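You operate a simulated robot arm through the tools that you are given. There is no shell and no other tool.

You are at the controls of a simulated robot arm. One attempt, no reset.

JOB
Brew a small coffee with the green capsule and serve it on the white saucer.
Fine: use the white cup under the spout, leave the lever locked and the drip tray pulled out. Set down upright: cup.

Only the result counts: the job must be done as asked and must still hold three seconds after the hand-in. Knocking over, shifting, dropping, spilling or breaking anything else fails it.

ROBOT AND FRAMES
A 7-joint arm with a two-finger parallel gripper, fixed in place. Base frame: the origin is at the foot of the arm, x ahead of it, y to its left, z up; the work surface is at about z = 0. Units: mm, degrees, N and s.
With the tool pointing down near the work surface it reaches from about 220 to 580 mm from the base axis. Its first joint turns from -66.0 to 66.0 degrees. Payload 2.5 kg.
The TCP is the grasp point between the finger pads, 23 mm short of the fingertips. In the tool frame z runs along the fingers and y along their closing line. Largest opening 94 mm; finger width 38, thickness 10; the body of the gripper, 54 by 96 mm, starts 39 mm behind the TCP.
Orientation is that of the tool frame in the base frame, as [roll, pitch, yaw] about the fixed x, y, z axes, in that order (R = Rz(yaw) Ry(pitch) Rx(roll)). With the fingers straight down and closing along the base's y, the tool's x points along the base's -x, its y along +y and its z along -z.

CONTROLS
- The arm moves only by the tool nudge_tool. Its argument "deltas" is a list that holds one entry, the list of rows, each a list of 7 numbers: the finger opening in mm, from 0 to 94, then the shift along the tool's x, y, z in mm, then the turn, a rotation vector about the tool's x, y, z in degrees. In form: [[[hand, dx, dy, dz, rx, ry, rz], ...]]. A call has 1 to 20 rows; each row is the pose to reach, as a shift and turn from the pose commanded when the call began, along the tool's axes at that moment. Rows are played at 5 a second. More than 50 mm and 8.6 degrees between two rows, or a gripper value outside its range, and nothing of the call is played. Where a pose cannot be reached the arm comes as near as it can. A force on the tool above 70 N (or 10 N above the force at the start of the call, whichever is more), or a blocked arm, ends the call early, and 0.2 s more pass. Each finger travels about 108 mm/s and halts on what it meets, pressing with about 32 N; the grip force reading is that of the motor and also rises with nothing between the fingers. The clock runs only during rows and for 0.2 s after the last one: add rows that repeat a pose to give the fingers time. The reply holds the time, the measured pose of the TCP, the force on the tool along the base axes, the opening and the grip force, in the units named above and with some noise, with the torque about the TCP (base axes, N m) and any sound that the robot's microphone picked up.
- Cameras (640 x 400 px; columns grow to the right, rows downward): "scene" is fixed at [108.4, -395.4, 570.1]; the picture's right is [0.91, -0.42, 0.00], its down [-0.13, -0.29, -0.95] and it looks along [0.39, 0.86, -0.32] (base axes); focal length 214 px, centre (320, 200). "wrist" rides on the gripper at [86, 16, -74] in the tool frame; the picture's right is [-0.18, 0.98, 0.00], its down [-0.58, -0.11, -0.81] and it looks along [-0.79, -0.15, 0.59] (tool axes); focal length 243 px, centre (320, 200). There is no depth. A picture from a camera that has moved, and an enlarged one, comes with that camera's place and axes in the base frame and with its lens.
- camera(camera): a new picture of that camera. No time passes.
- enlarge(camera, box): a new picture of the part [left, top, right, bottom] of that camera's present view, enlarged. No time passes.
- job_done(): hands the job in; it is judged then, once.

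Places have to be worked out from the pictures, the camera data and where the tool is seen. Open the gripper and draw the arm clear of the work before you hand the job in, unless the task says otherwise.

The tools are called after "Call:" as name(argument=value, ...) on one line, values as JSON. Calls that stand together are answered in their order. nudge_tool: Moves the arm, as the interface text tells. Its arguments: {"type":"object","properties":{"deltas":{"type":"array"}},"required":["deltas"]} The other tools are called the same way: camera (camera) takes a picture; enlarge (camera, box) takes an enlarged picture of a part of a camera's view; job_done () hands the job in.

At the start:

```text
time: 0.0
tool_pos: [320.3, 111.9, 519.7]
ee_rot: [180.0, 0.0, -180.0]
force: [0.5, 0.5, -0.3]
wrist_torque: [0.02, 0.02, 0.0]
grip_width: 93.9
finger_force: 0.2
```

scene: 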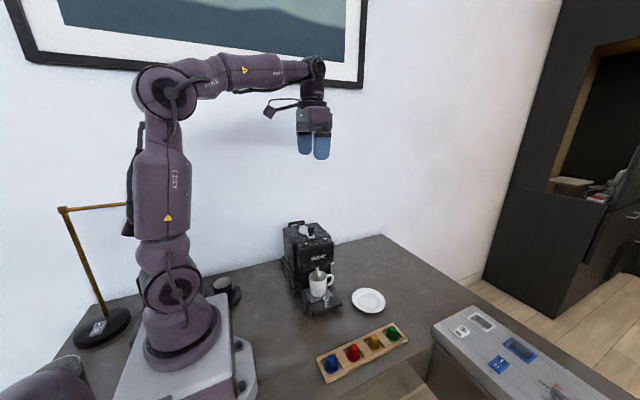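
wrist: 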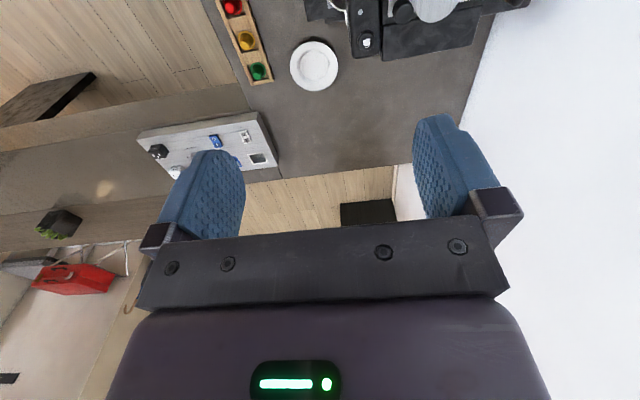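

The first pictures show a coffee machine with a cup under the spout, a capsule rack, a saucer and some panel on the right. I take enlarged views to understand the machine.

Call:
enlarge(camera="scene", box=[260, 210, 420, 310])

Call:
enlarge(camera="scene", box=[300, 280, 460, 390])

Call:
enlarge(camera="scene", box=[420, 290, 600, 400])

Call:
enlarge(camera="wrist", box=[200, 0, 520, 200])

```text
4.00 times, centred on (340, 260) of scene
camera zoom: at [108.4, -395.4, 570.1], right [0.91, -0.42, 0.0], down [-0.13, -0.29, -0.95], along [0.39, 0.86, -0.32], focal length 858 px, centre (240, -40)
```

zoom: 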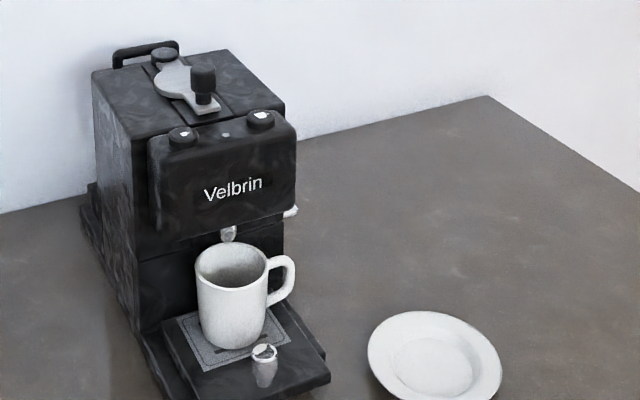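

```text
3.64 times, centred on (380, 335) of scene
camera zoom: at [108.4, -395.4, 570.1], right [0.91, -0.42, 0.0], down [-0.13, -0.29, -0.95], along [0.39, 0.86, -0.32], focal length 780 px, centre (102, -291)
```

zoom: 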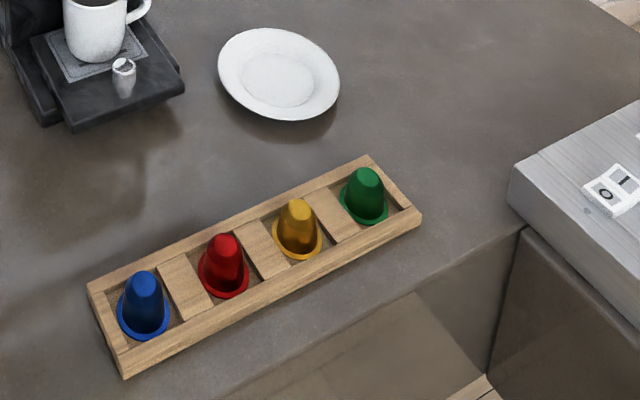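

```text
3.56 times, centred on (510, 345) of scene
camera zoom: at [108.4, -395.4, 570.1], right [0.91, -0.42, 0.0], down [-0.13, -0.29, -0.95], along [0.39, 0.86, -0.32], focal length 763 px, centre (-356, -316)
```

zoom: 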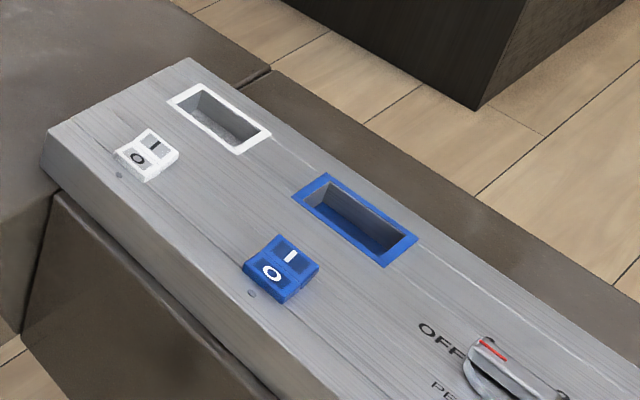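

```text
2.00 times, centred on (360, 100) of wrist
camera zoom: at [233.3, 128.0, 595.5], right [0.18, 0.98, 0.0], down [0.58, -0.11, 0.81], along [0.79, -0.15, -0.59], focal length 485 px, centre (240, 400)
```

zoom: 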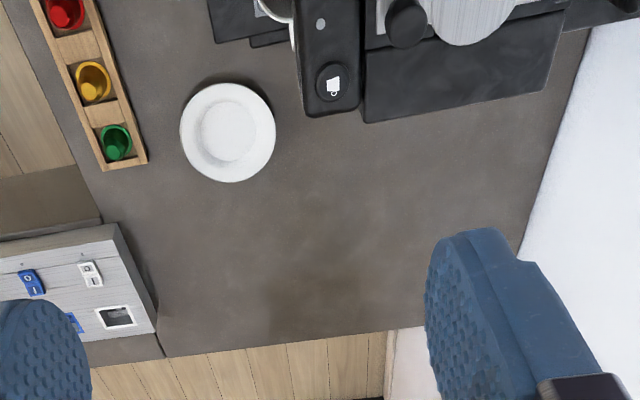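

The machine's front faces −y with the cup at roughly (348,141); capsules lie along y≈−73, green near (479,−72); saucer near (502,69). I turn the wrist by 90° so that its camera looks at the machine from the front and above.

Call:
nudge_tool(deltas=[[[94, -3, 5, 5, 0, 0, -8], [94, -6, 10, 10, 0, 0, -16], [94, -9, 15, 15, 0, 0, -24], [94, -12, 20, 20, 0, 0, -32], [94, -15, 25, 25, 0, 0, -40], [94, -18, 30, 30, 0, 0, -48], [94, -21, 35, 38, 0, 0, -56], [94, -24, 40, 46, 0, 0, -64], [94, -27, 45, 54, 0, 0, -72], [94, -30, 50, 60, 0, 0, -80], [94, -30, 57, 64, 0, 0, -88], [94, -30, 57, 64, 0, 0, -90]]])

Call:
camera(camera="wrist")

Call:
camera(camera="scene")

```text
time: 2.6
tool_pos: [350.1, 169.7, 455.9]
ee_rot: [180.0, 0.0, -89.9]
force: [0.3, 0.3, 0.1]
wrist_torque: [0.0, -0.03, 0.01]
grip_width: 94.0
finger_force: 0.0
```

```text
taken
camera wrist: at [333.6, 82.4, 531.5], right [-0.98, 0.18, 0.0], down [0.11, 0.58, 0.81], along [0.15, 0.79, -0.59], focal length 243 px, centre (320, 200)
```

wrist: 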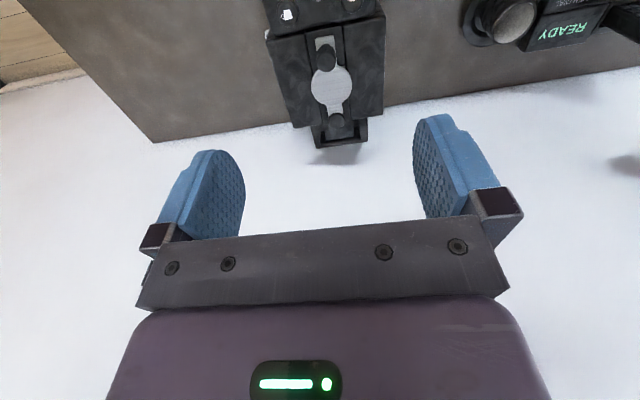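

```text
taken
```

scene: 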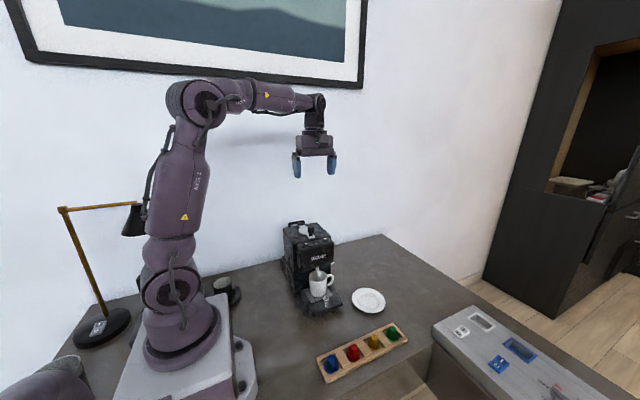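

The wrist picture now shows the machine top with a hinged lever and, at the upper right, a display reading "READY". I enlarge those parts.

Call:
enlarge(camera="wrist", box=[220, 0, 420, 170])

Call:
enlarge(camera="wrist", box=[440, 0, 640, 120])

Call:
enlarge(camera="scene", box=[270, 215, 350, 265])

Call:
enlarge(camera="scene", box=[285, 255, 365, 320])

Call:
enlarge(camera="scene", box=[190, 260, 290, 330])

Call:
enlarge(camera="scene", box=[500, 340, 600, 400])

```text
2.35 times, centred on (320, 85) of wrist
camera zoom: at [333.6, 82.4, 531.5], right [-0.98, 0.18, 0.0], down [0.11, 0.58, 0.81], along [0.15, 0.79, -0.59], focal length 571 px, centre (320, 471)
```

zoom: 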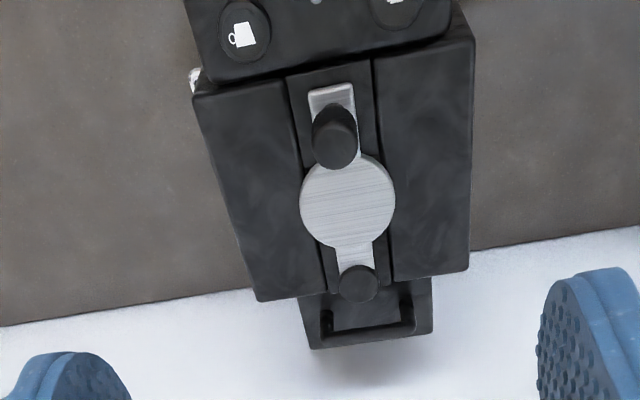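

```text
3.20 times, centred on (540, 60) of wrist
camera zoom: at [333.6, 82.4, 531.5], right [-0.98, 0.18, 0.0], down [0.11, 0.58, 0.81], along [0.15, 0.79, -0.59], focal length 776 px, centre (-384, 648)
```

zoom: 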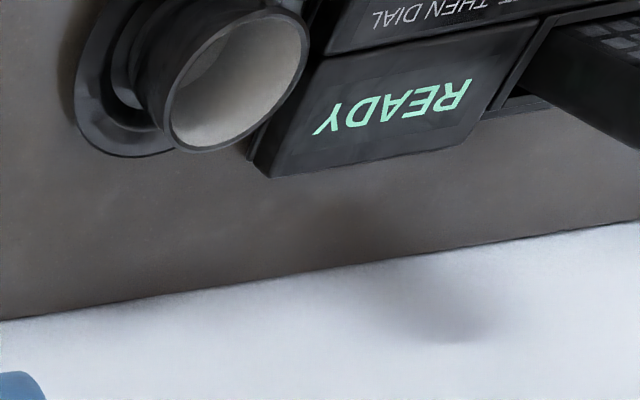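

```text
8.00 times, centred on (310, 240) of scene
camera zoom: at [108.4, -395.4, 570.1], right [0.91, -0.42, 0.0], down [-0.13, -0.29, -0.95], along [0.39, 0.86, -0.32], focal length 1716 px, centre (400, -120)
```

zoom: 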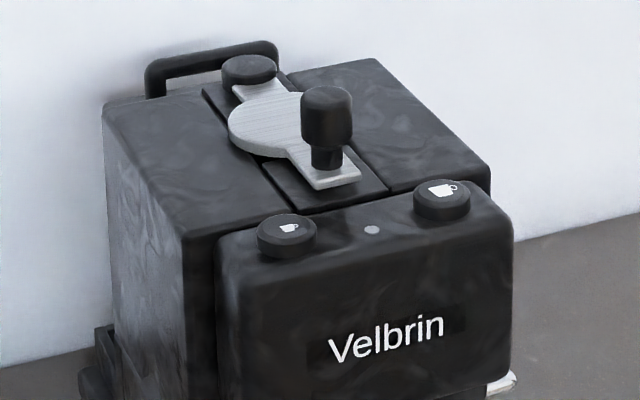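

```text
6.15 times, centred on (325, 288) of scene
camera zoom: at [108.4, -395.4, 570.1], right [0.91, -0.42, 0.0], down [-0.13, -0.29, -0.95], along [0.39, 0.86, -0.32], focal length 1320 px, centre (289, -338)
```

zoom: 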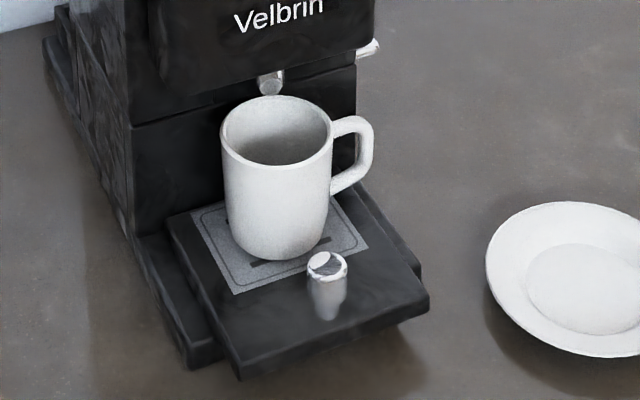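

```text
5.71 times, centred on (240, 295) of scene
camera zoom: at [108.4, -395.4, 570.1], right [0.91, -0.42, 0.0], down [-0.13, -0.29, -0.95], along [0.39, 0.86, -0.32], focal length 1226 px, centre (777, -343)
```

zoom: 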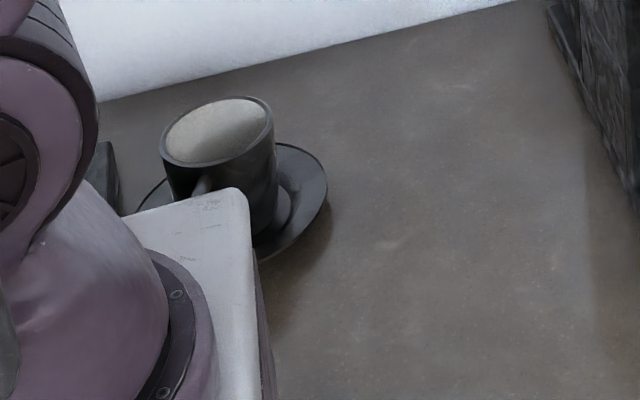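

```text
6.40 times, centred on (550, 370) of scene
camera zoom: at [108.4, -395.4, 570.1], right [0.91, -0.42, 0.0], down [-0.13, -0.29, -0.95], along [0.39, 0.86, -0.32], focal length 1373 px, centre (-1152, -888)
```

zoom: 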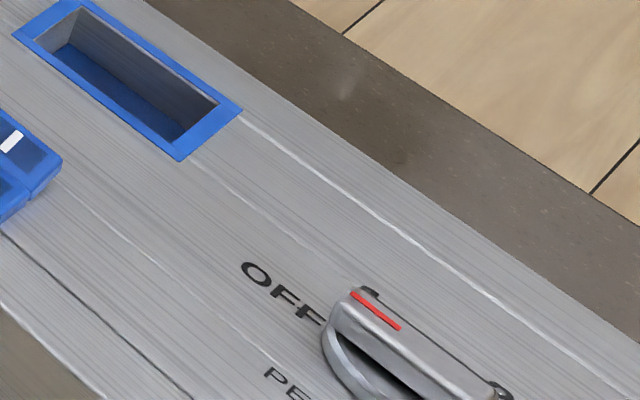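

From two views I place the lever knob top at (346,197,262), its rear pivot at (348,295,232), buttons at about (310,151,230) small and (376,150,230) large. I move in front of the machine to look at the tray, spout and panel closely.

Call:
nudge_tool(deltas=[[[94, 25, 3, 30, 0, 0, 0], [94, 50, 6, 60, 0, 0, 0], [94, 75, 9, 90, 0, 0, 0], [94, 100, 12, 120, 0, 0, 0], [94, 124, 14, 156, 0, 0, 0], [94, 124, 14, 156, 0, 0, 0]]])

Call:
camera(camera="wrist")

Call:
enlarge(camera="wrist", box=[200, 0, 440, 200])

```text
time: 4.0
tool_pos: [335.7, 45.0, 299.2]
ee_rot: [-180.0, 0.0, -90.0]
force: [-0.7, -0.8, 0.1]
wrist_torque: [0.0, -0.02, 0.0]
grip_width: 94.3
finger_force: 0.1
```

```text
taken
camera wrist: at [320.0, -41.3, 374.9], right [-0.98, 0.18, 0.0], down [0.11, 0.58, 0.81], along [0.15, 0.79, -0.59], focal length 243 px, centre (320, 200)
```

wrist: 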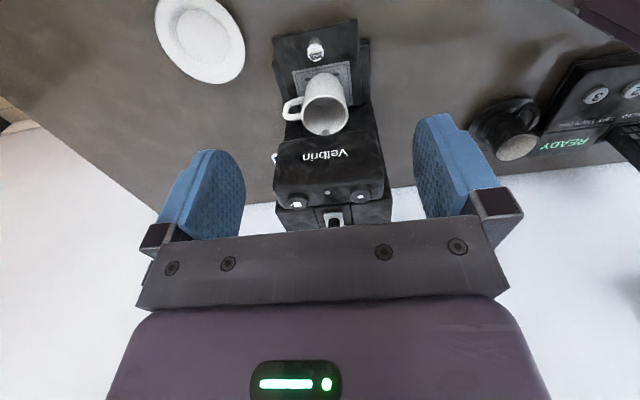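

```text
2.00 times, centred on (320, 100) of wrist
camera zoom: at [320.0, -41.3, 374.9], right [-0.98, 0.18, 0.0], down [0.11, 0.58, 0.81], along [0.15, 0.79, -0.59], focal length 485 px, centre (320, 400)
```

zoom: 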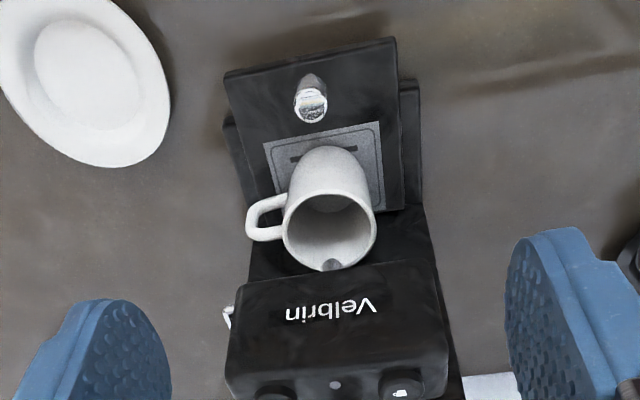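

The tray seems already drawn forward of its base, and the spout tip is over the cup's rear half. I enlarge more to judge tray, spout, side fitting and buttons.

Call:
enlarge(camera="wrist", box=[265, 10, 385, 85])

Call:
enlarge(camera="wrist", box=[265, 70, 385, 145])

Call:
enlarge(camera="wrist", box=[260, 140, 400, 230])

Call:
enlarge(camera="scene", box=[300, 270, 350, 302])

Call:
enlarge(camera="scene", box=[290, 285, 350, 325])

Call:
enlarge(camera="wrist", box=[500, 0, 640, 170])

```text
5.33 times, centred on (325, 48) of wrist
camera zoom: at [320.0, -41.3, 374.9], right [-0.98, 0.18, 0.0], down [0.11, 0.58, 0.81], along [0.15, 0.79, -0.59], focal length 1294 px, centre (293, 1013)
```

zoom: 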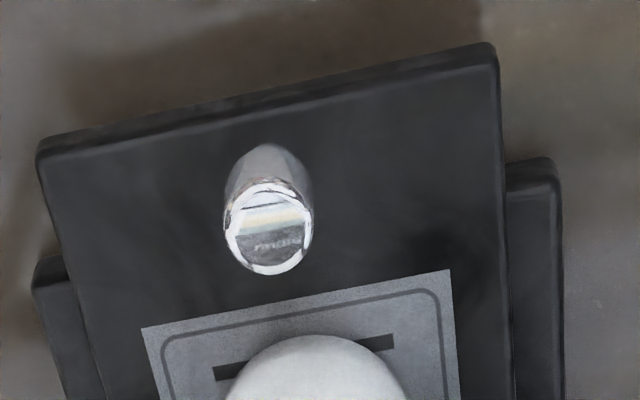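

```text
5.33 times, centred on (325, 108) of wrist
camera zoom: at [320.0, -41.3, 374.9], right [-0.98, 0.18, 0.0], down [0.11, 0.58, 0.81], along [0.15, 0.79, -0.59], focal length 1294 px, centre (293, 693)
```

zoom: 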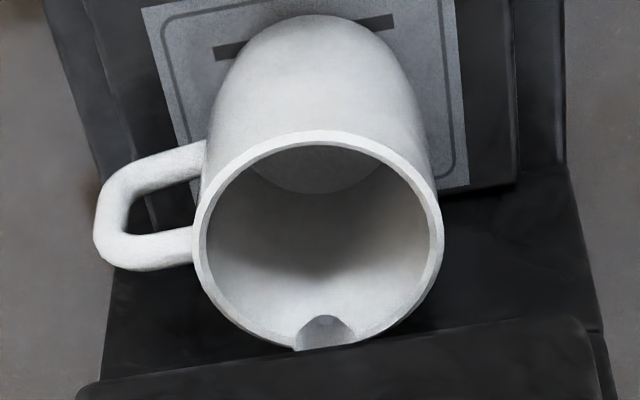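

```text
4.44 times, centred on (330, 185) of wrist
camera zoom: at [320.0, -41.3, 374.9], right [-0.98, 0.18, 0.0], down [0.11, 0.58, 0.81], along [0.15, 0.79, -0.59], focal length 1078 px, centre (276, 267)
```

zoom: 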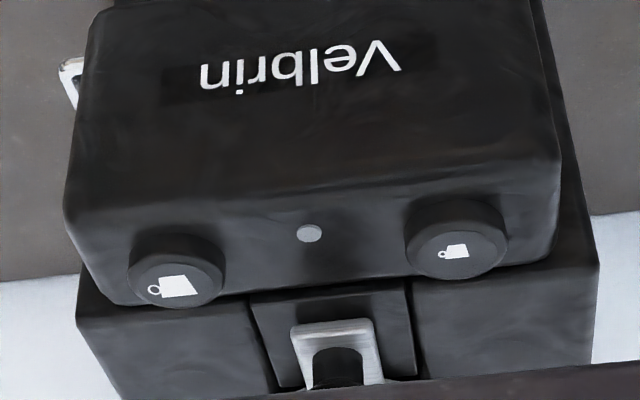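

```text
12.50 times, centred on (325, 286) of scene
camera zoom: at [108.3, -395.4, 570.1], right [0.91, -0.42, 0.0], down [-0.13, -0.29, -0.95], along [0.39, 0.86, -0.32], focal length 2681 px, centre (258, -875)
```

zoom: 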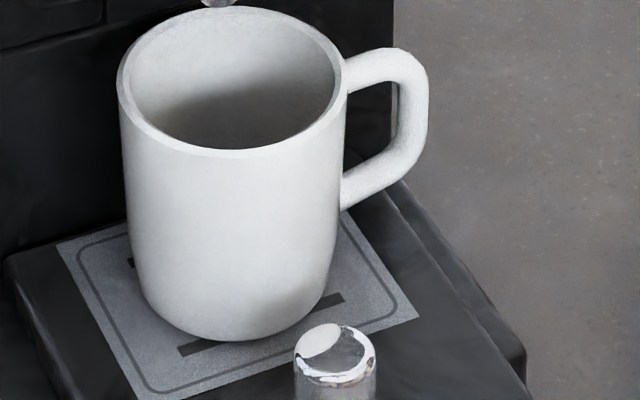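

```text
10.00 times, centred on (320, 305) of scene
camera zoom: at [108.3, -395.4, 570.1], right [0.91, -0.42, 0.0], down [-0.13, -0.29, -0.95], along [0.39, 0.86, -0.32], focal length 2145 px, centre (320, -850)
```

zoom: 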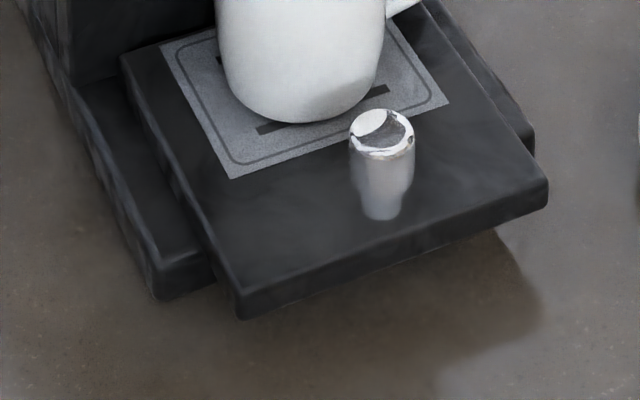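

```text
2.35 times, centred on (570, 85) of wrist
camera zoom: at [320.0, -41.3, 374.9], right [-0.98, 0.18, 0.0], down [0.11, 0.58, 0.81], along [0.15, 0.79, -0.59], focal length 571 px, centre (-268, 471)
```

zoom: 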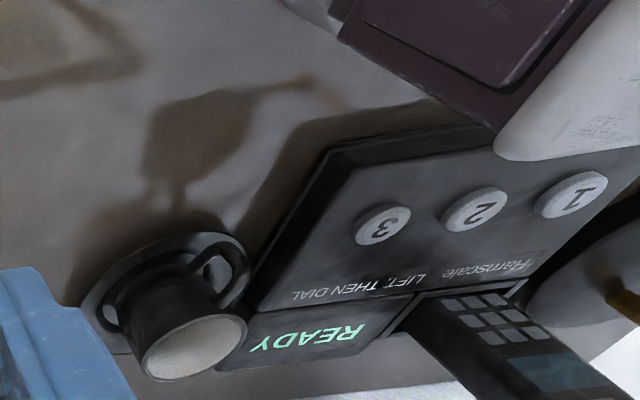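

The tray (top z≈41) is already drawn out about 25 mm past its base, with the cup centred on its mark near (347,140), while the spout sits about 18 mm further in. I swing round to the machine's +x side to see the white fitting there and the machine's profile.

Call:
nudge_tool(deltas=[[[94, -2, -14, -5, 0, 0, -7.5], [94, -4, -28, -10, 0, 0, -15], [94, -6, -42, -15, 0, 0, -22.5], [94, -8, -56, -20, 0, 0, -30], [94, -10, -70, -25, 0, 0, -37.5], [94, -13, -84, -28, 0, 0, -45], [94, -15, -94, -31, 0, 0, -50], [94, -15, -94, -31, 0, 0, -50]]])

Call:
camera(camera="wrist")

Call:
enlarge(camera="wrist", box=[260, 0, 500, 150])

```text
time: 5.8
tool_pos: [431.6, 59.7, 330.4]
ee_rot: [180.0, 0.0, -39.9]
force: [-0.1, -0.1, -0.2]
wrist_torque: [0.0, 0.01, 0.01]
grip_width: 94.3
finger_force: 0.0
```

```text
taken
camera wrist: at [487.2, -8.6, 406.6], right [-0.77, -0.64, 0.0], down [-0.38, 0.46, 0.81], along [-0.51, 0.62, -0.59], focal length 243 px, centre (320, 200)
```

wrist: 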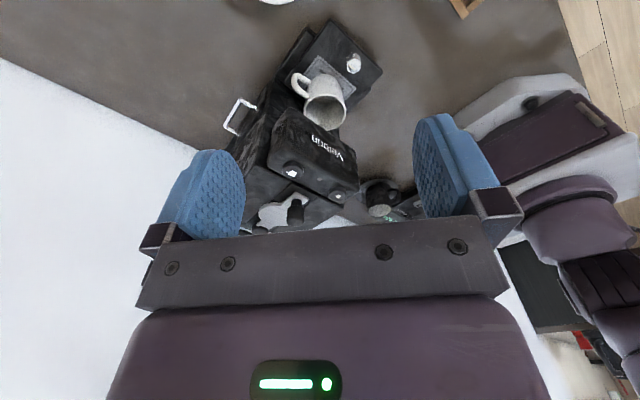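

```text
2.67 times, centred on (380, 75) of wrist
camera zoom: at [487.2, -8.6, 406.6], right [-0.77, -0.64, 0.0], down [-0.38, 0.46, 0.81], along [-0.51, 0.62, -0.59], focal length 647 px, centre (160, 533)
```

zoom: 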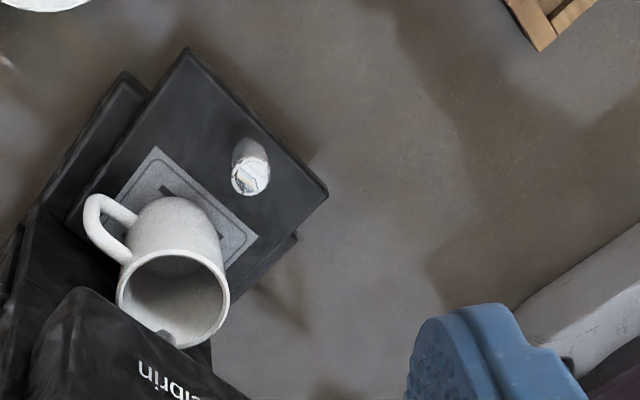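

There is a chrome loop handle on the machine's right side; I enlarge it and the lever top.

Call:
enlarge(camera="wrist", box=[200, 70, 310, 150])

Call:
enlarge(camera="wrist", box=[230, 120, 390, 235])

Call:
enlarge(camera="wrist", box=[270, 40, 370, 140])

```text
5.00 times, centred on (255, 110) of wrist
camera zoom: at [487.2, -8.6, 406.6], right [-0.77, -0.64, 0.0], down [-0.38, 0.46, 0.81], along [-0.51, 0.62, -0.59], focal length 1213 px, centre (645, 650)
```

zoom: 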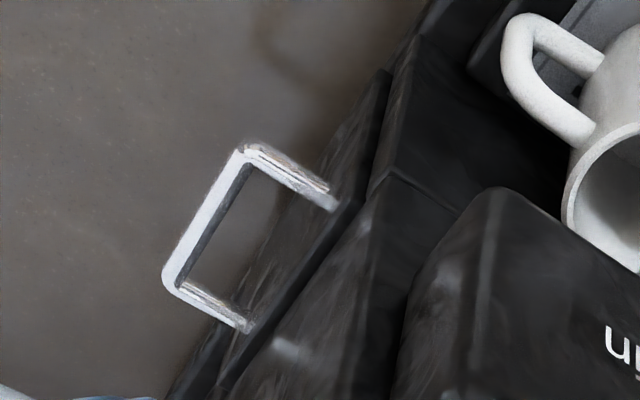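

```text
3.48 times, centred on (310, 178) of wrist
camera zoom: at [487.2, -8.6, 406.6], right [-0.77, -0.64, 0.0], down [-0.38, 0.46, 0.81], along [-0.51, 0.62, -0.59], focal length 844 px, centre (355, 278)
```

zoom: 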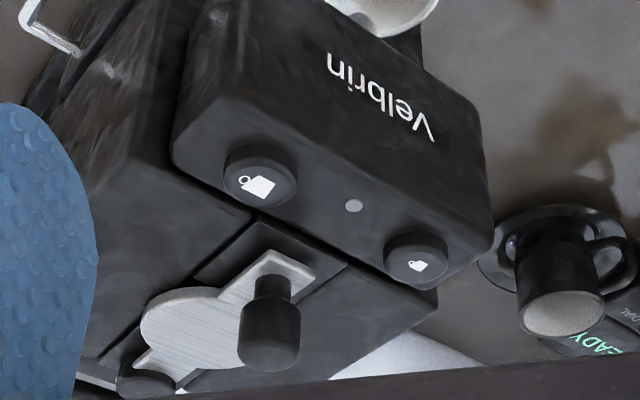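

```text
4.00 times, centred on (320, 90) of wrist
camera zoom: at [487.2, -8.6, 406.6], right [-0.77, -0.64, 0.0], down [-0.38, 0.46, 0.81], along [-0.51, 0.62, -0.59], focal length 970 px, centre (320, 640)
```

zoom: 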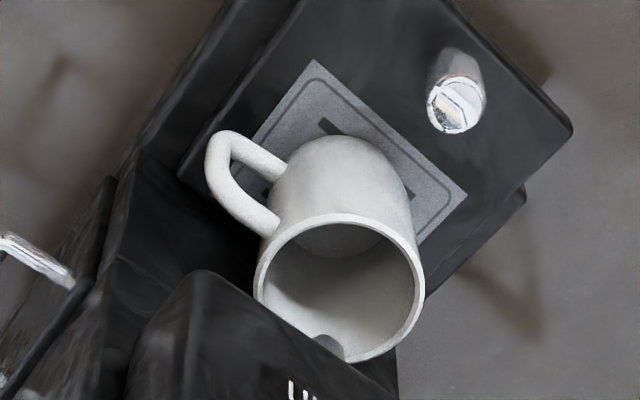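

The side loop belongs to a drawer on the machine's right (likely the capsule bin), not needed. I go back over the front to inspect the lever closely.

Call:
nudge_tool(deltas=[[[94, -16, -1, -8, 0, 0, 7.5], [94, -32, -2, -15, 0, 0, 15], [94, -48, -4, -22, 0, 0, 22.5], [94, -64, -5, -30, 0, 0, 30], [94, -80, -7, -37, 0, 0, 37.5], [94, -98, -8, -44, 0, 0, 45], [94, -114, -9, -49.6, 0, 0, 50], [94, -114, -9, -49.6, 0, 0, 50]]])

Call:
enlarge(camera="wrist", box=[240, 60, 400, 215])

Call:
enlarge(camera="wrist", box=[280, 110, 360, 180])

```text
time: 7.6
tool_pos: [348.3, 141.4, 380.7]
ee_rot: [180.0, 0.0, -90.1]
force: [0.7, 0.4, -0.5]
wrist_torque: [0.01, 0.02, -0.01]
grip_width: 94.1
finger_force: 0.0
```

```text
2.58 times, centred on (320, 138) of wrist
camera zoom: at [331.8, 54.1, 457.1], right [-0.98, 0.19, 0.0], down [0.11, 0.58, 0.81], along [0.15, 0.79, -0.59], focal length 626 px, centre (320, 361)
```

zoom: 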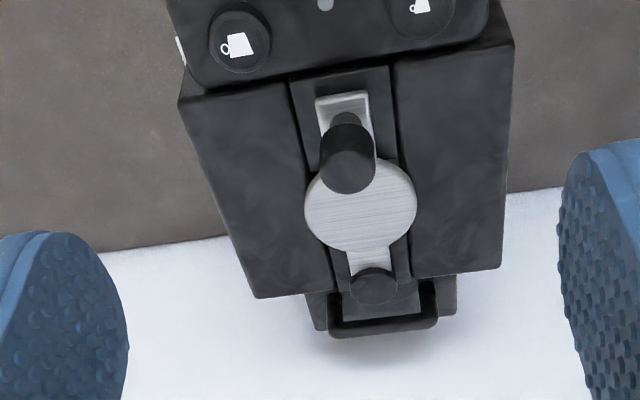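

```text
5.71 times, centred on (320, 145) of wrist
camera zoom: at [331.8, 54.1, 457.1], right [-0.98, 0.19, 0.0], down [0.11, 0.58, 0.81], along [0.15, 0.79, -0.59], focal length 1386 px, centre (320, 514)
```

zoom: 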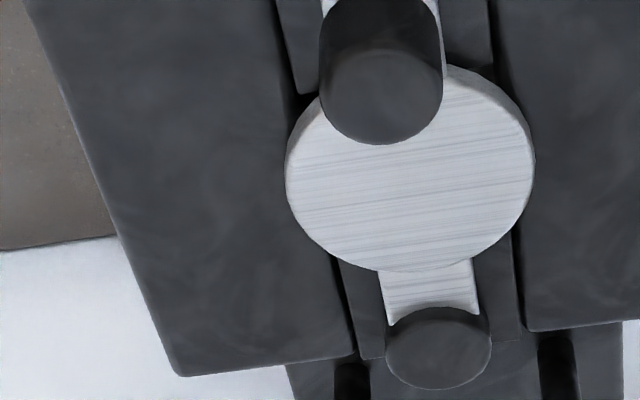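

The lever is a plate with a vertical pivot at the rear (348,295), disc at (349,246,226) over the capsule well, and a round knob at (348,199), top z≈262. I go above the knob with fingers partly open and descend on it.

Call:
nudge_tool(deltas=[[[70, -20, 0, 20, 0, 0, 0], [60, -40, 0, 40, 0, 0, 0], [60, -57.5, 0, 60, 0, 0, 0], [60, -57.5, 0, 80, 0, 0, 0], [60, -57.5, 0, 80, 0, 0, 0]]])

Call:
enlarge(camera="wrist", box=[240, 60, 440, 225])

Call:
enlarge(camera="scene", box=[270, 190, 370, 260])

```text
time: 8.8
tool_pos: [347.0, 199.7, 299.7]
ee_rot: [179.9, -0.1, -90.0]
force: [-0.1, -0.2, -0.4]
wrist_torque: [0.0, 0.0, 0.0]
grip_width: 59.8
finger_force: 0.0
```

```text
2.42 times, centred on (340, 142) of wrist
camera zoom: at [330.3, 111.9, 375.6], right [-0.98, 0.18, 0.0], down [0.11, 0.58, 0.81], along [0.15, 0.79, -0.59], focal length 588 px, centre (272, 339)
```

zoom: 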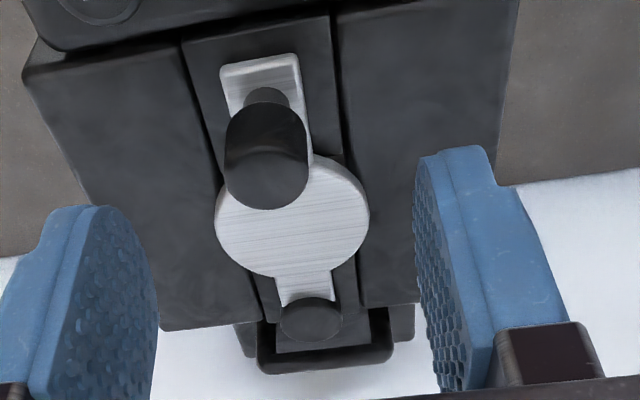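

```text
5.71 times, centred on (320, 225) of scene
camera zoom: at [108.4, -395.4, 570.1], right [0.91, -0.42, 0.0], down [-0.13, -0.29, -0.95], along [0.39, 0.86, -0.32], focal length 1226 px, centre (320, 57)
```

zoom: 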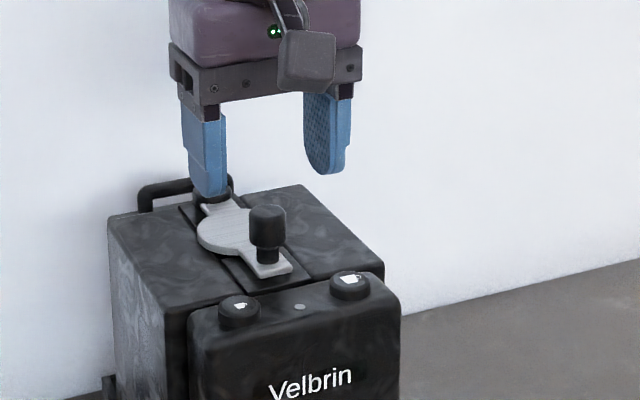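

Knob and tool axis agree within about 1 mm. I descend to z≈258 and close on the knob.

Call:
nudge_tool(deltas=[[[60, -0.5, -1, 20, 0, 0, 0], [60, -0.5, -1, 35, 0, 0, 0], [60, -0.5, -1, 42, 0, 0, 0], [20, -0.5, -1, 42, 0, 0, 0], [15, -0.5, -1, 42, 0, 0, 0], [15, -0.5, -1, 42, 0, 0, 0]]])

Call:
enlarge(camera="scene", box=[270, 190, 370, 260])

```text
time: 10.2
tool_pos: [349.8, 198.1, 258.7]
ee_rot: [-180.0, 0.0, -90.1]
force: [11.5, 2.8, -5.7]
wrist_torque: [0.09, -0.28, -0.2]
grip_width: 21.1
finger_force: 44.6
```

```text
5.71 times, centred on (320, 225) of scene
camera zoom: at [108.4, -395.4, 570.1], right [0.91, -0.42, 0.0], down [-0.13, -0.29, -0.95], along [0.39, 0.86, -0.32], focal length 1226 px, centre (320, 57)
```

zoom: 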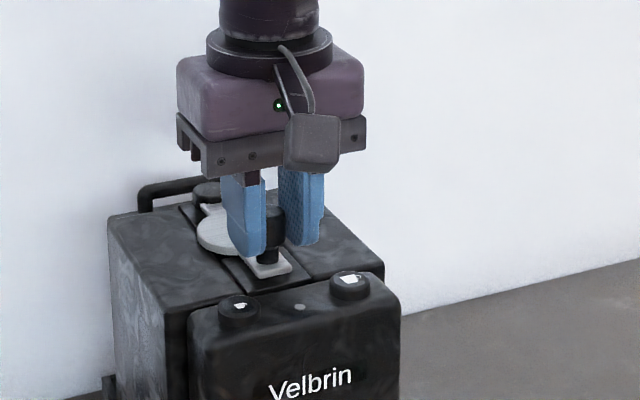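

The grip holds the knob at (350,198). I test a gentle push toward +x, watching force.

Call:
nudge_tool(deltas=[[[15, 0, -3, 0, 0, 0, 0], [15, 0, -5, 0, 0, 0, 0], [15, 0, -7, 0, 0, 0, 0], [15, 0, -7, 0, 0, 0, 0]]])

Call:
enlarge(camera="scene", box=[270, 190, 370, 260])

```text
time: 11.2
tool_pos: [356.8, 200.1, 257.1]
ee_rot: [-180.0, 0.1, -90.0]
force: [-2.6, -0.2, 7.1]
wrist_torque: [-0.44, 0.18, 0.23]
grip_width: 21.3
finger_force: 45.1
```

```text
5.71 times, centred on (320, 225) of scene
camera zoom: at [108.3, -395.4, 570.1], right [0.91, -0.42, 0.0], down [-0.13, -0.29, -0.95], along [0.39, 0.86, -0.32], focal length 1226 px, centre (320, 57)
```

zoom: 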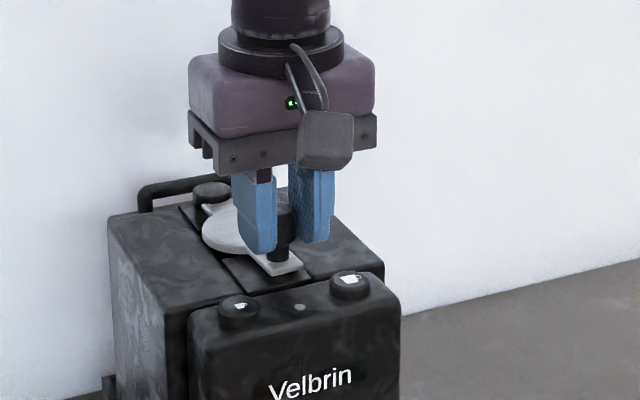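

The lever swings toward +x with little force. I follow its arc about the rear pivot, turning the hand with it, to about 36° first.

Call:
nudge_tool(deltas=[[[15, -0.7, -6, -1, 0, 0, -4], [15, -1.8, -12.6, -1, 0, 0, -7.5], [15, -3.5, -19, -1, 0, 0, -11.5], [15, -5.5, -25.6, -1, 0, 0, -15.5], [15, -8.2, -32, -1, 0, 0, -19.5], [15, -11.1, -37.9, -1, 0, 0, -23.5], [15, -14.5, -43.7, -1, 0, 0, -27.5], [15, -18.2, -49.4, -1, 0, 0, -31.5], [15, -18.2, -49.4, -1, 0, 0, -31.5]]])

Call:
enlarge(camera="scene", box=[270, 190, 370, 260])

```text
time: 13.2
tool_pos: [407.2, 216.6, 259.0]
ee_rot: [179.9, -0.1, -58.4]
force: [6.8, -8.0, -21.3]
wrist_torque: [-0.85, -0.6, -0.05]
grip_width: 21.3
finger_force: 45.5
```

```text
5.71 times, centred on (320, 225) of scene
camera zoom: at [108.5, -395.3, 570.1], right [0.91, -0.42, 0.0], down [-0.13, -0.29, -0.95], along [0.39, 0.86, -0.32], focal length 1226 px, centre (320, 57)
```

zoom: 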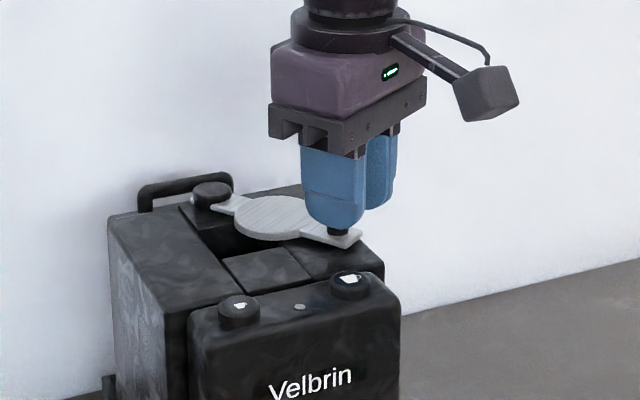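

The well is opening under the disc. I continue the arc toward 76°, lowering 1 mm to relieve the vertical pull.

Call:
nudge_tool(deltas=[[[15, -0.8, -6.8, 1, 0, 0, -4], [15, -2, -13.4, 1, 0, 0, -8], [15, -3.7, -20, 1, 0, 0, -12], [15, -5.9, -26.4, 1, 0, 0, -16], [15, -8.5, -32.7, 1, 0, 0, -20], [15, -11.5, -38.7, 1, 0, 0, -24], [15, -15, -44.5, 1, 0, 0, -28], [15, -18.8, -50.1, 1, 0, 0, -32], [15, -23, -55.4, 1, 0, 0, -36], [15, -27.5, -60.4, 1, 0, 0, -40], [15, -27.5, -60.4, 1, 0, 0, -40]]])

Call:
enlarge(camera="scene", box=[270, 190, 370, 260])

```text
time: 15.6
tool_pos: [446.5, 269.1, 258.5]
ee_rot: [-179.9, -0.4, -18.7]
force: [27.9, -10.3, 9.6]
wrist_torque: [-0.28, -0.72, 0.04]
grip_width: 21.1
finger_force: 45.6
```

```text
5.71 times, centred on (320, 225) of scene
camera zoom: at [108.3, -395.4, 570.0], right [0.91, -0.42, 0.0], down [-0.13, -0.29, -0.95], along [0.39, 0.86, -0.32], focal length 1226 px, centre (320, 57)
```

zoom: 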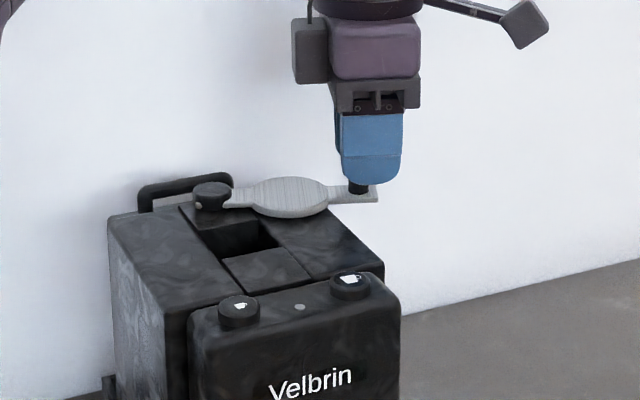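

Fitting the readings gives the pivot at (348,302) and radius 104; the lever is at 72°. I relieve the radial load and go on to about 88° to clear the well further.

Call:
nudge_tool(deltas=[[[15, 3.8, 0.3, 0, 0, 0, 0], [15, 3.4, -7, 0, 0, 0, -4], [15, 2.6, -14.1, 0, 0, 0, -8], [15, 1, -21, 0, 0, 0, -12], [15, -0.6, -28.3, 0, 0, 0, -16], [15, -0.6, -28.3, 0, 0, 0, -16]]])

Call:
enlarge(camera="scene", box=[270, 190, 370, 260])

```text
time: 16.8
tool_pos: [450.3, 284.0, 257.6]
ee_rot: [178.0, 0.9, -4.6]
force: [-8.7, -12.5, 5.2]
wrist_torque: [0.35, 0.06, 0.37]
grip_width: 21.1
finger_force: 44.7
stopped in row 5: the force on the tool passed its limit at 73 N (the readings are from after the stop); the commanded pose is now the measured one
```

```text
5.71 times, centred on (320, 225) of scene
camera zoom: at [108.3, -395.4, 570.0], right [0.91, -0.42, 0.0], down [-0.13, -0.29, -0.95], along [0.39, 0.86, -0.32], focal length 1226 px, centre (320, 57)
```

zoom: 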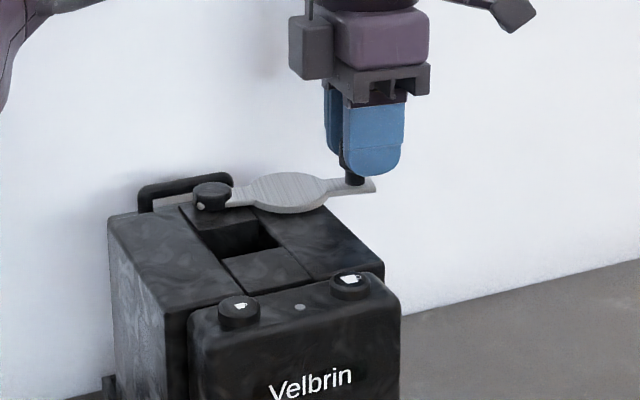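

The lever reached its end stop near 80°, well clear of the well. I open the fingers, rise and correct the small tilt.

Call:
nudge_tool(deltas=[[[35, 0, 0, 0, 0, 0, 0], [60, 0, 0, 0, 0, 0, 0], [60, 0, 0, 0, 0, 0, 0], [60, 0, 0, -15, 1, 0.4, 0], [60, 0, 0, -50, 2, 0.9, 0], [60, 0, 0, -90, 2, 0.9, 0], [60, 0, 0, -120, 2, 0.9, 0], [60, 0, 0, -120, 2, 0.9, 0]]])

Call:
enlarge(camera="scene", box=[270, 190, 370, 260])

Call:
camera(camera="wrist")

```text
time: 18.6
tool_pos: [452.1, 287.6, 377.8]
ee_rot: [-179.7, -0.1, -4.5]
force: [0.3, 0.3, -0.4]
wrist_torque: [-0.04, 0.02, 0.01]
grip_width: 59.9
finger_force: 0.1
```

```text
5.71 times, centred on (320, 225) of scene
camera zoom: at [108.4, -395.4, 570.1], right [0.91, -0.42, 0.0], down [-0.13, -0.29, -0.95], along [0.39, 0.86, -0.32], focal length 1226 px, centre (320, 57)
```

zoom: 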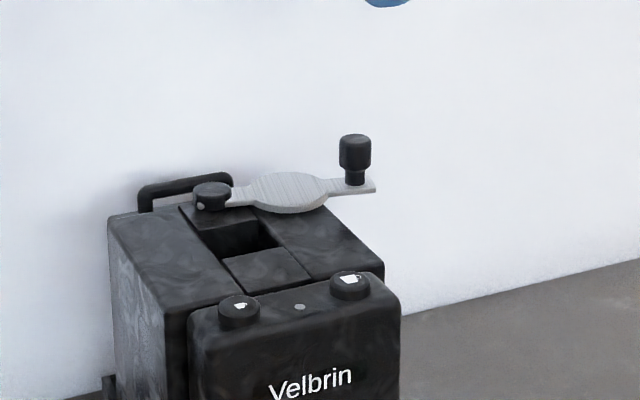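

```text
taken
camera wrist: at [537.0, 263.4, 453.4], right [-0.26, -0.97, -0.01], down [-0.57, 0.15, 0.81], along [-0.78, 0.21, -0.59], focal length 243 px, centre (320, 200)
```

wrist: 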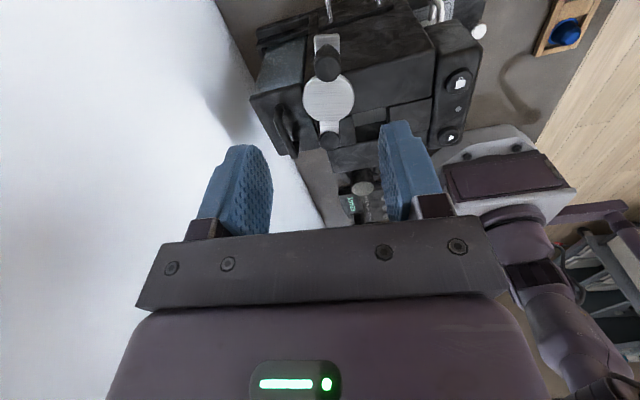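

The lever is clear and standing still. I go back in front to look down into the well.

Call:
nudge_tool(deltas=[[[60, -8, 14, -20, 0, 0, 7.8], [60, -16, 28, -20, 0, 0, 15.6], [60, -24, 42, -20, 0, 0, 23.4], [60, -32, 56, -20, 0, 0, 31.2], [60, -40, 70, -20, 0, 0, 39], [60, -48, 84, -20, 0, 0, 46.8], [60, -56, 98, -20, 0, 0, 54.6], [60, -64, 112, -20, 0, 0, 62.4], [60, -73, 127, -20, 0, 0, 70.2], [60, -82, 141, -20, 0, 0, 78], [60, -90, 155, -20, 0, 0, 85.5], [60, -90, 155, -20, 0, 0, 85.5]]])

Call:
enlarge(camera="wrist", box=[240, 60, 400, 215])

Call:
enlarge(camera="wrist", box=[290, 90, 370, 160])

```text
time: 21.2
tool_pos: [351.7, 140.9, 395.8]
ee_rot: [-180.0, 0.3, -90.1]
force: [0.1, -0.3, -0.5]
wrist_torque: [0.02, 0.0, 0.05]
grip_width: 60.0
finger_force: 0.0
```

```text
2.58 times, centred on (320, 138) of wrist
camera zoom: at [334.5, 53.3, 470.5], right [-0.98, 0.19, 0.0], down [0.11, 0.58, 0.81], along [0.15, 0.8, -0.59], focal length 626 px, centre (320, 361)
```

zoom: 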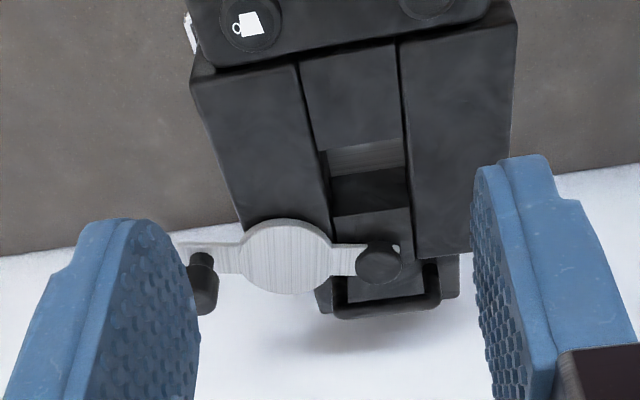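

```text
5.71 times, centred on (330, 125) of wrist
camera zoom: at [334.5, 53.3, 470.5], right [-0.98, 0.19, 0.0], down [0.11, 0.58, 0.81], along [0.15, 0.8, -0.59], focal length 1386 px, centre (263, 629)
```

zoom: 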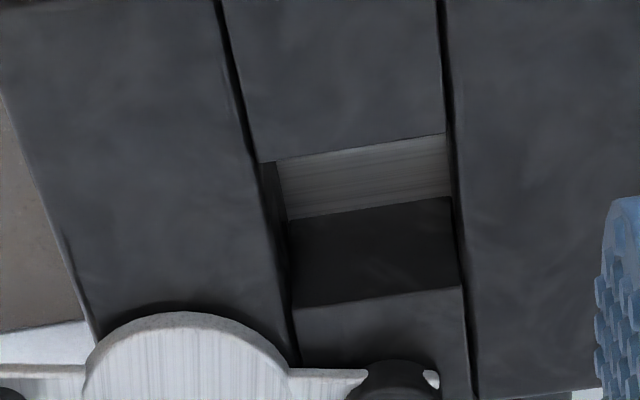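

The well is a rectangular opening about 37×39 mm centred near (347,246). I move for a steeper view to judge its depth and shape.

Call:
nudge_tool(deltas=[[[60, -30, 0, -15, 0, 0, 0], [60, -65, 0, -25, 0, 0, 0], [60, -65, 0, -25, 0, 0, 0]]])

Call:
enlarge(camera="wrist", box=[260, 30, 420, 130])

Call:
enlarge(camera="wrist", box=[310, 50, 370, 95])

```text
time: 22.0
tool_pos: [350.7, 208.6, 422.0]
ee_rot: [-180.0, 0.3, -90.0]
force: [-0.1, -0.2, 0.3]
wrist_torque: [-0.03, -0.04, 0.0]
grip_width: 59.9
finger_force: 0.1
```

```text
4.00 times, centred on (340, 80) of wrist
camera zoom: at [333.2, 120.1, 497.0], right [-0.98, 0.18, 0.0], down [0.11, 0.58, 0.81], along [0.15, 0.8, -0.59], focal length 970 px, centre (240, 680)
```

zoom: 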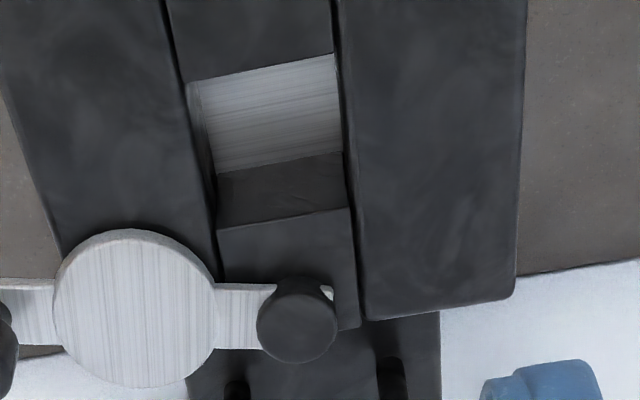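

```text
8.89 times, centred on (340, 72) of wrist
camera zoom: at [333.2, 120.1, 497.0], right [-0.98, 0.18, 0.0], down [0.11, 0.58, 0.81], along [0.15, 0.8, -0.59], focal length 2157 px, centre (142, 1333)
```

zoom: 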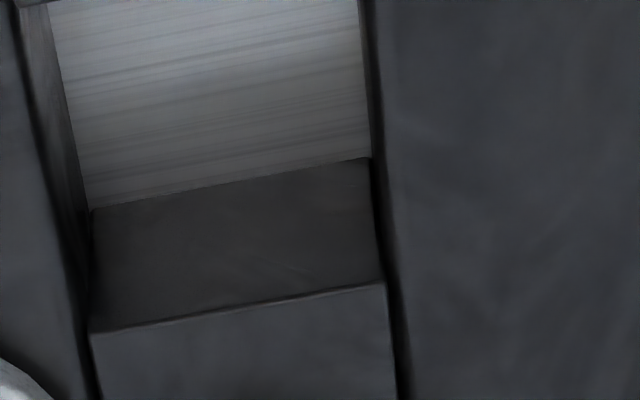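

I check the hole from the scene camera too, to triangulate its position and depth, and re-measure the capsules in the rack.

Call:
enlarge(camera="scene", box=[295, 220, 325, 240])

Call:
enlarge(camera="scene", box=[370, 315, 420, 350])

Call:
enlarge(camera="scene", box=[315, 345, 365, 385])

```text
16.00 times, centred on (310, 230) of scene
camera zoom: at [108.4, -395.4, 570.1], right [0.91, -0.42, 0.0], down [-0.13, -0.29, -0.95], along [0.39, 0.86, -0.32], focal length 3432 px, centre (480, -280)
```

zoom: 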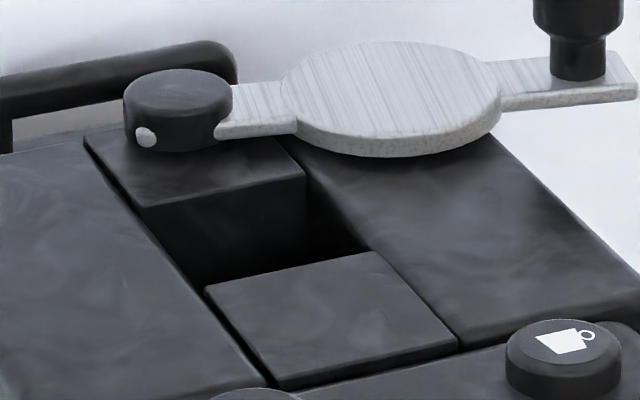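

```text
11.43 times, centred on (395, 332) of scene
camera zoom: at [108.4, -395.4, 570.1], right [0.91, -0.42, 0.0], down [-0.13, -0.29, -0.95], along [0.39, 0.86, -0.32], focal length 2451 px, centre (-537, -1314)
```

zoom: 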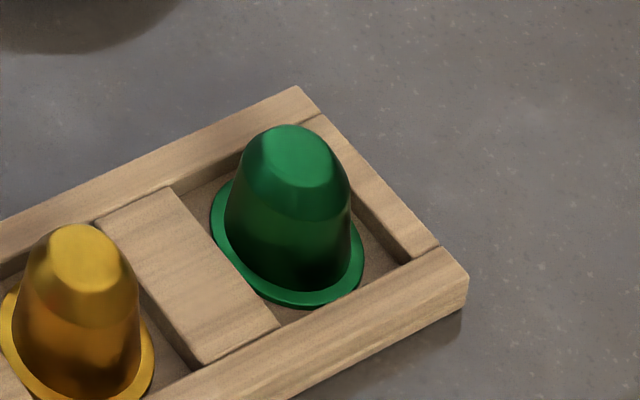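

```text
10.00 times, centred on (340, 365) of scene
camera zoom: at [108.4, -395.4, 570.1], right [0.91, -0.42, 0.0], down [-0.13, -0.29, -0.95], along [0.39, 0.86, -0.32], focal length 2145 px, centre (120, -1450)
```

zoom: 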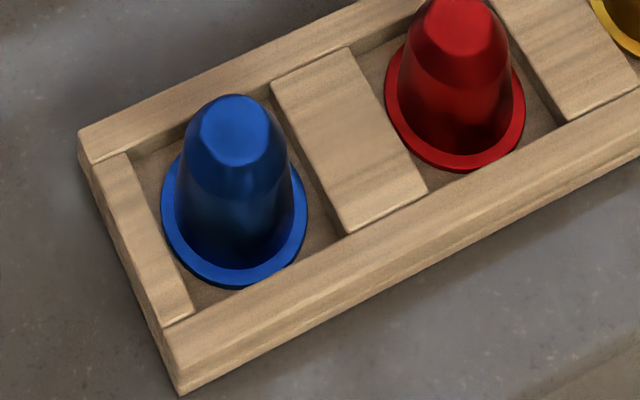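

The well spans about x 329–368, y 231–272, top z≈217, floor z≈182. The green capsule (flange ≈37 mm, height ≈28 mm) stands at about (482,−69). I move above it with the hand turned as it is.

Call:
nudge_tool(deltas=[[[60, 40, -18, 0, 0, 0, 0], [60, 80, -36, 0, 0, 0, 0], [60, 120, -54, 0, 0, 0, 0], [60, 160, -72, 0, 0, 0, 0], [60, 200, -92, 10, 0, 0, 0], [60, 240, -112, 40, 0, 0, 0], [60, 278, -131, 80, 0, 0, 0], [60, 278, -131, 120, 0, 0, 0], [60, 278, -131, 160, 0, 0, 0], [60, 278, -131, 200, 0, 0, 0], [60, 278, -131, 240, 0, 0, 0], [60, 278, -131, 240, 0, 0, 0]]])

Call:
camera(camera="wrist")

Call:
enlarge(camera="wrist", box=[240, 60, 400, 180])

```text
refused: row 6 steps farther than a row can; nothing moved
```

```text
taken
camera wrist: at [333.2, 120.1, 497.0], right [-0.98, 0.18, 0.0], down [0.11, 0.58, 0.81], along [0.15, 0.8, -0.59], focal length 243 px, centre (320, 200)
```

wrist: 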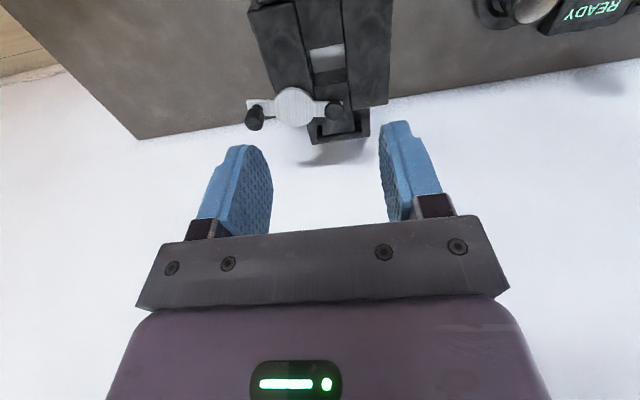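

```text
3.33 times, centred on (320, 120) of wrist
camera zoom: at [333.2, 120.1, 497.0], right [-0.98, 0.18, 0.0], down [0.11, 0.58, 0.81], along [0.15, 0.8, -0.59], focal length 809 px, centre (320, 467)
```

zoom: 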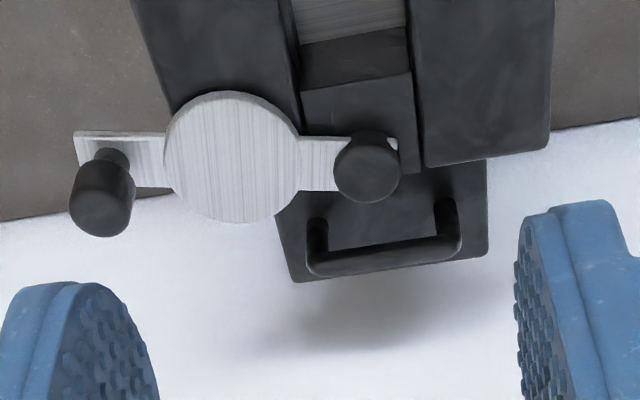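

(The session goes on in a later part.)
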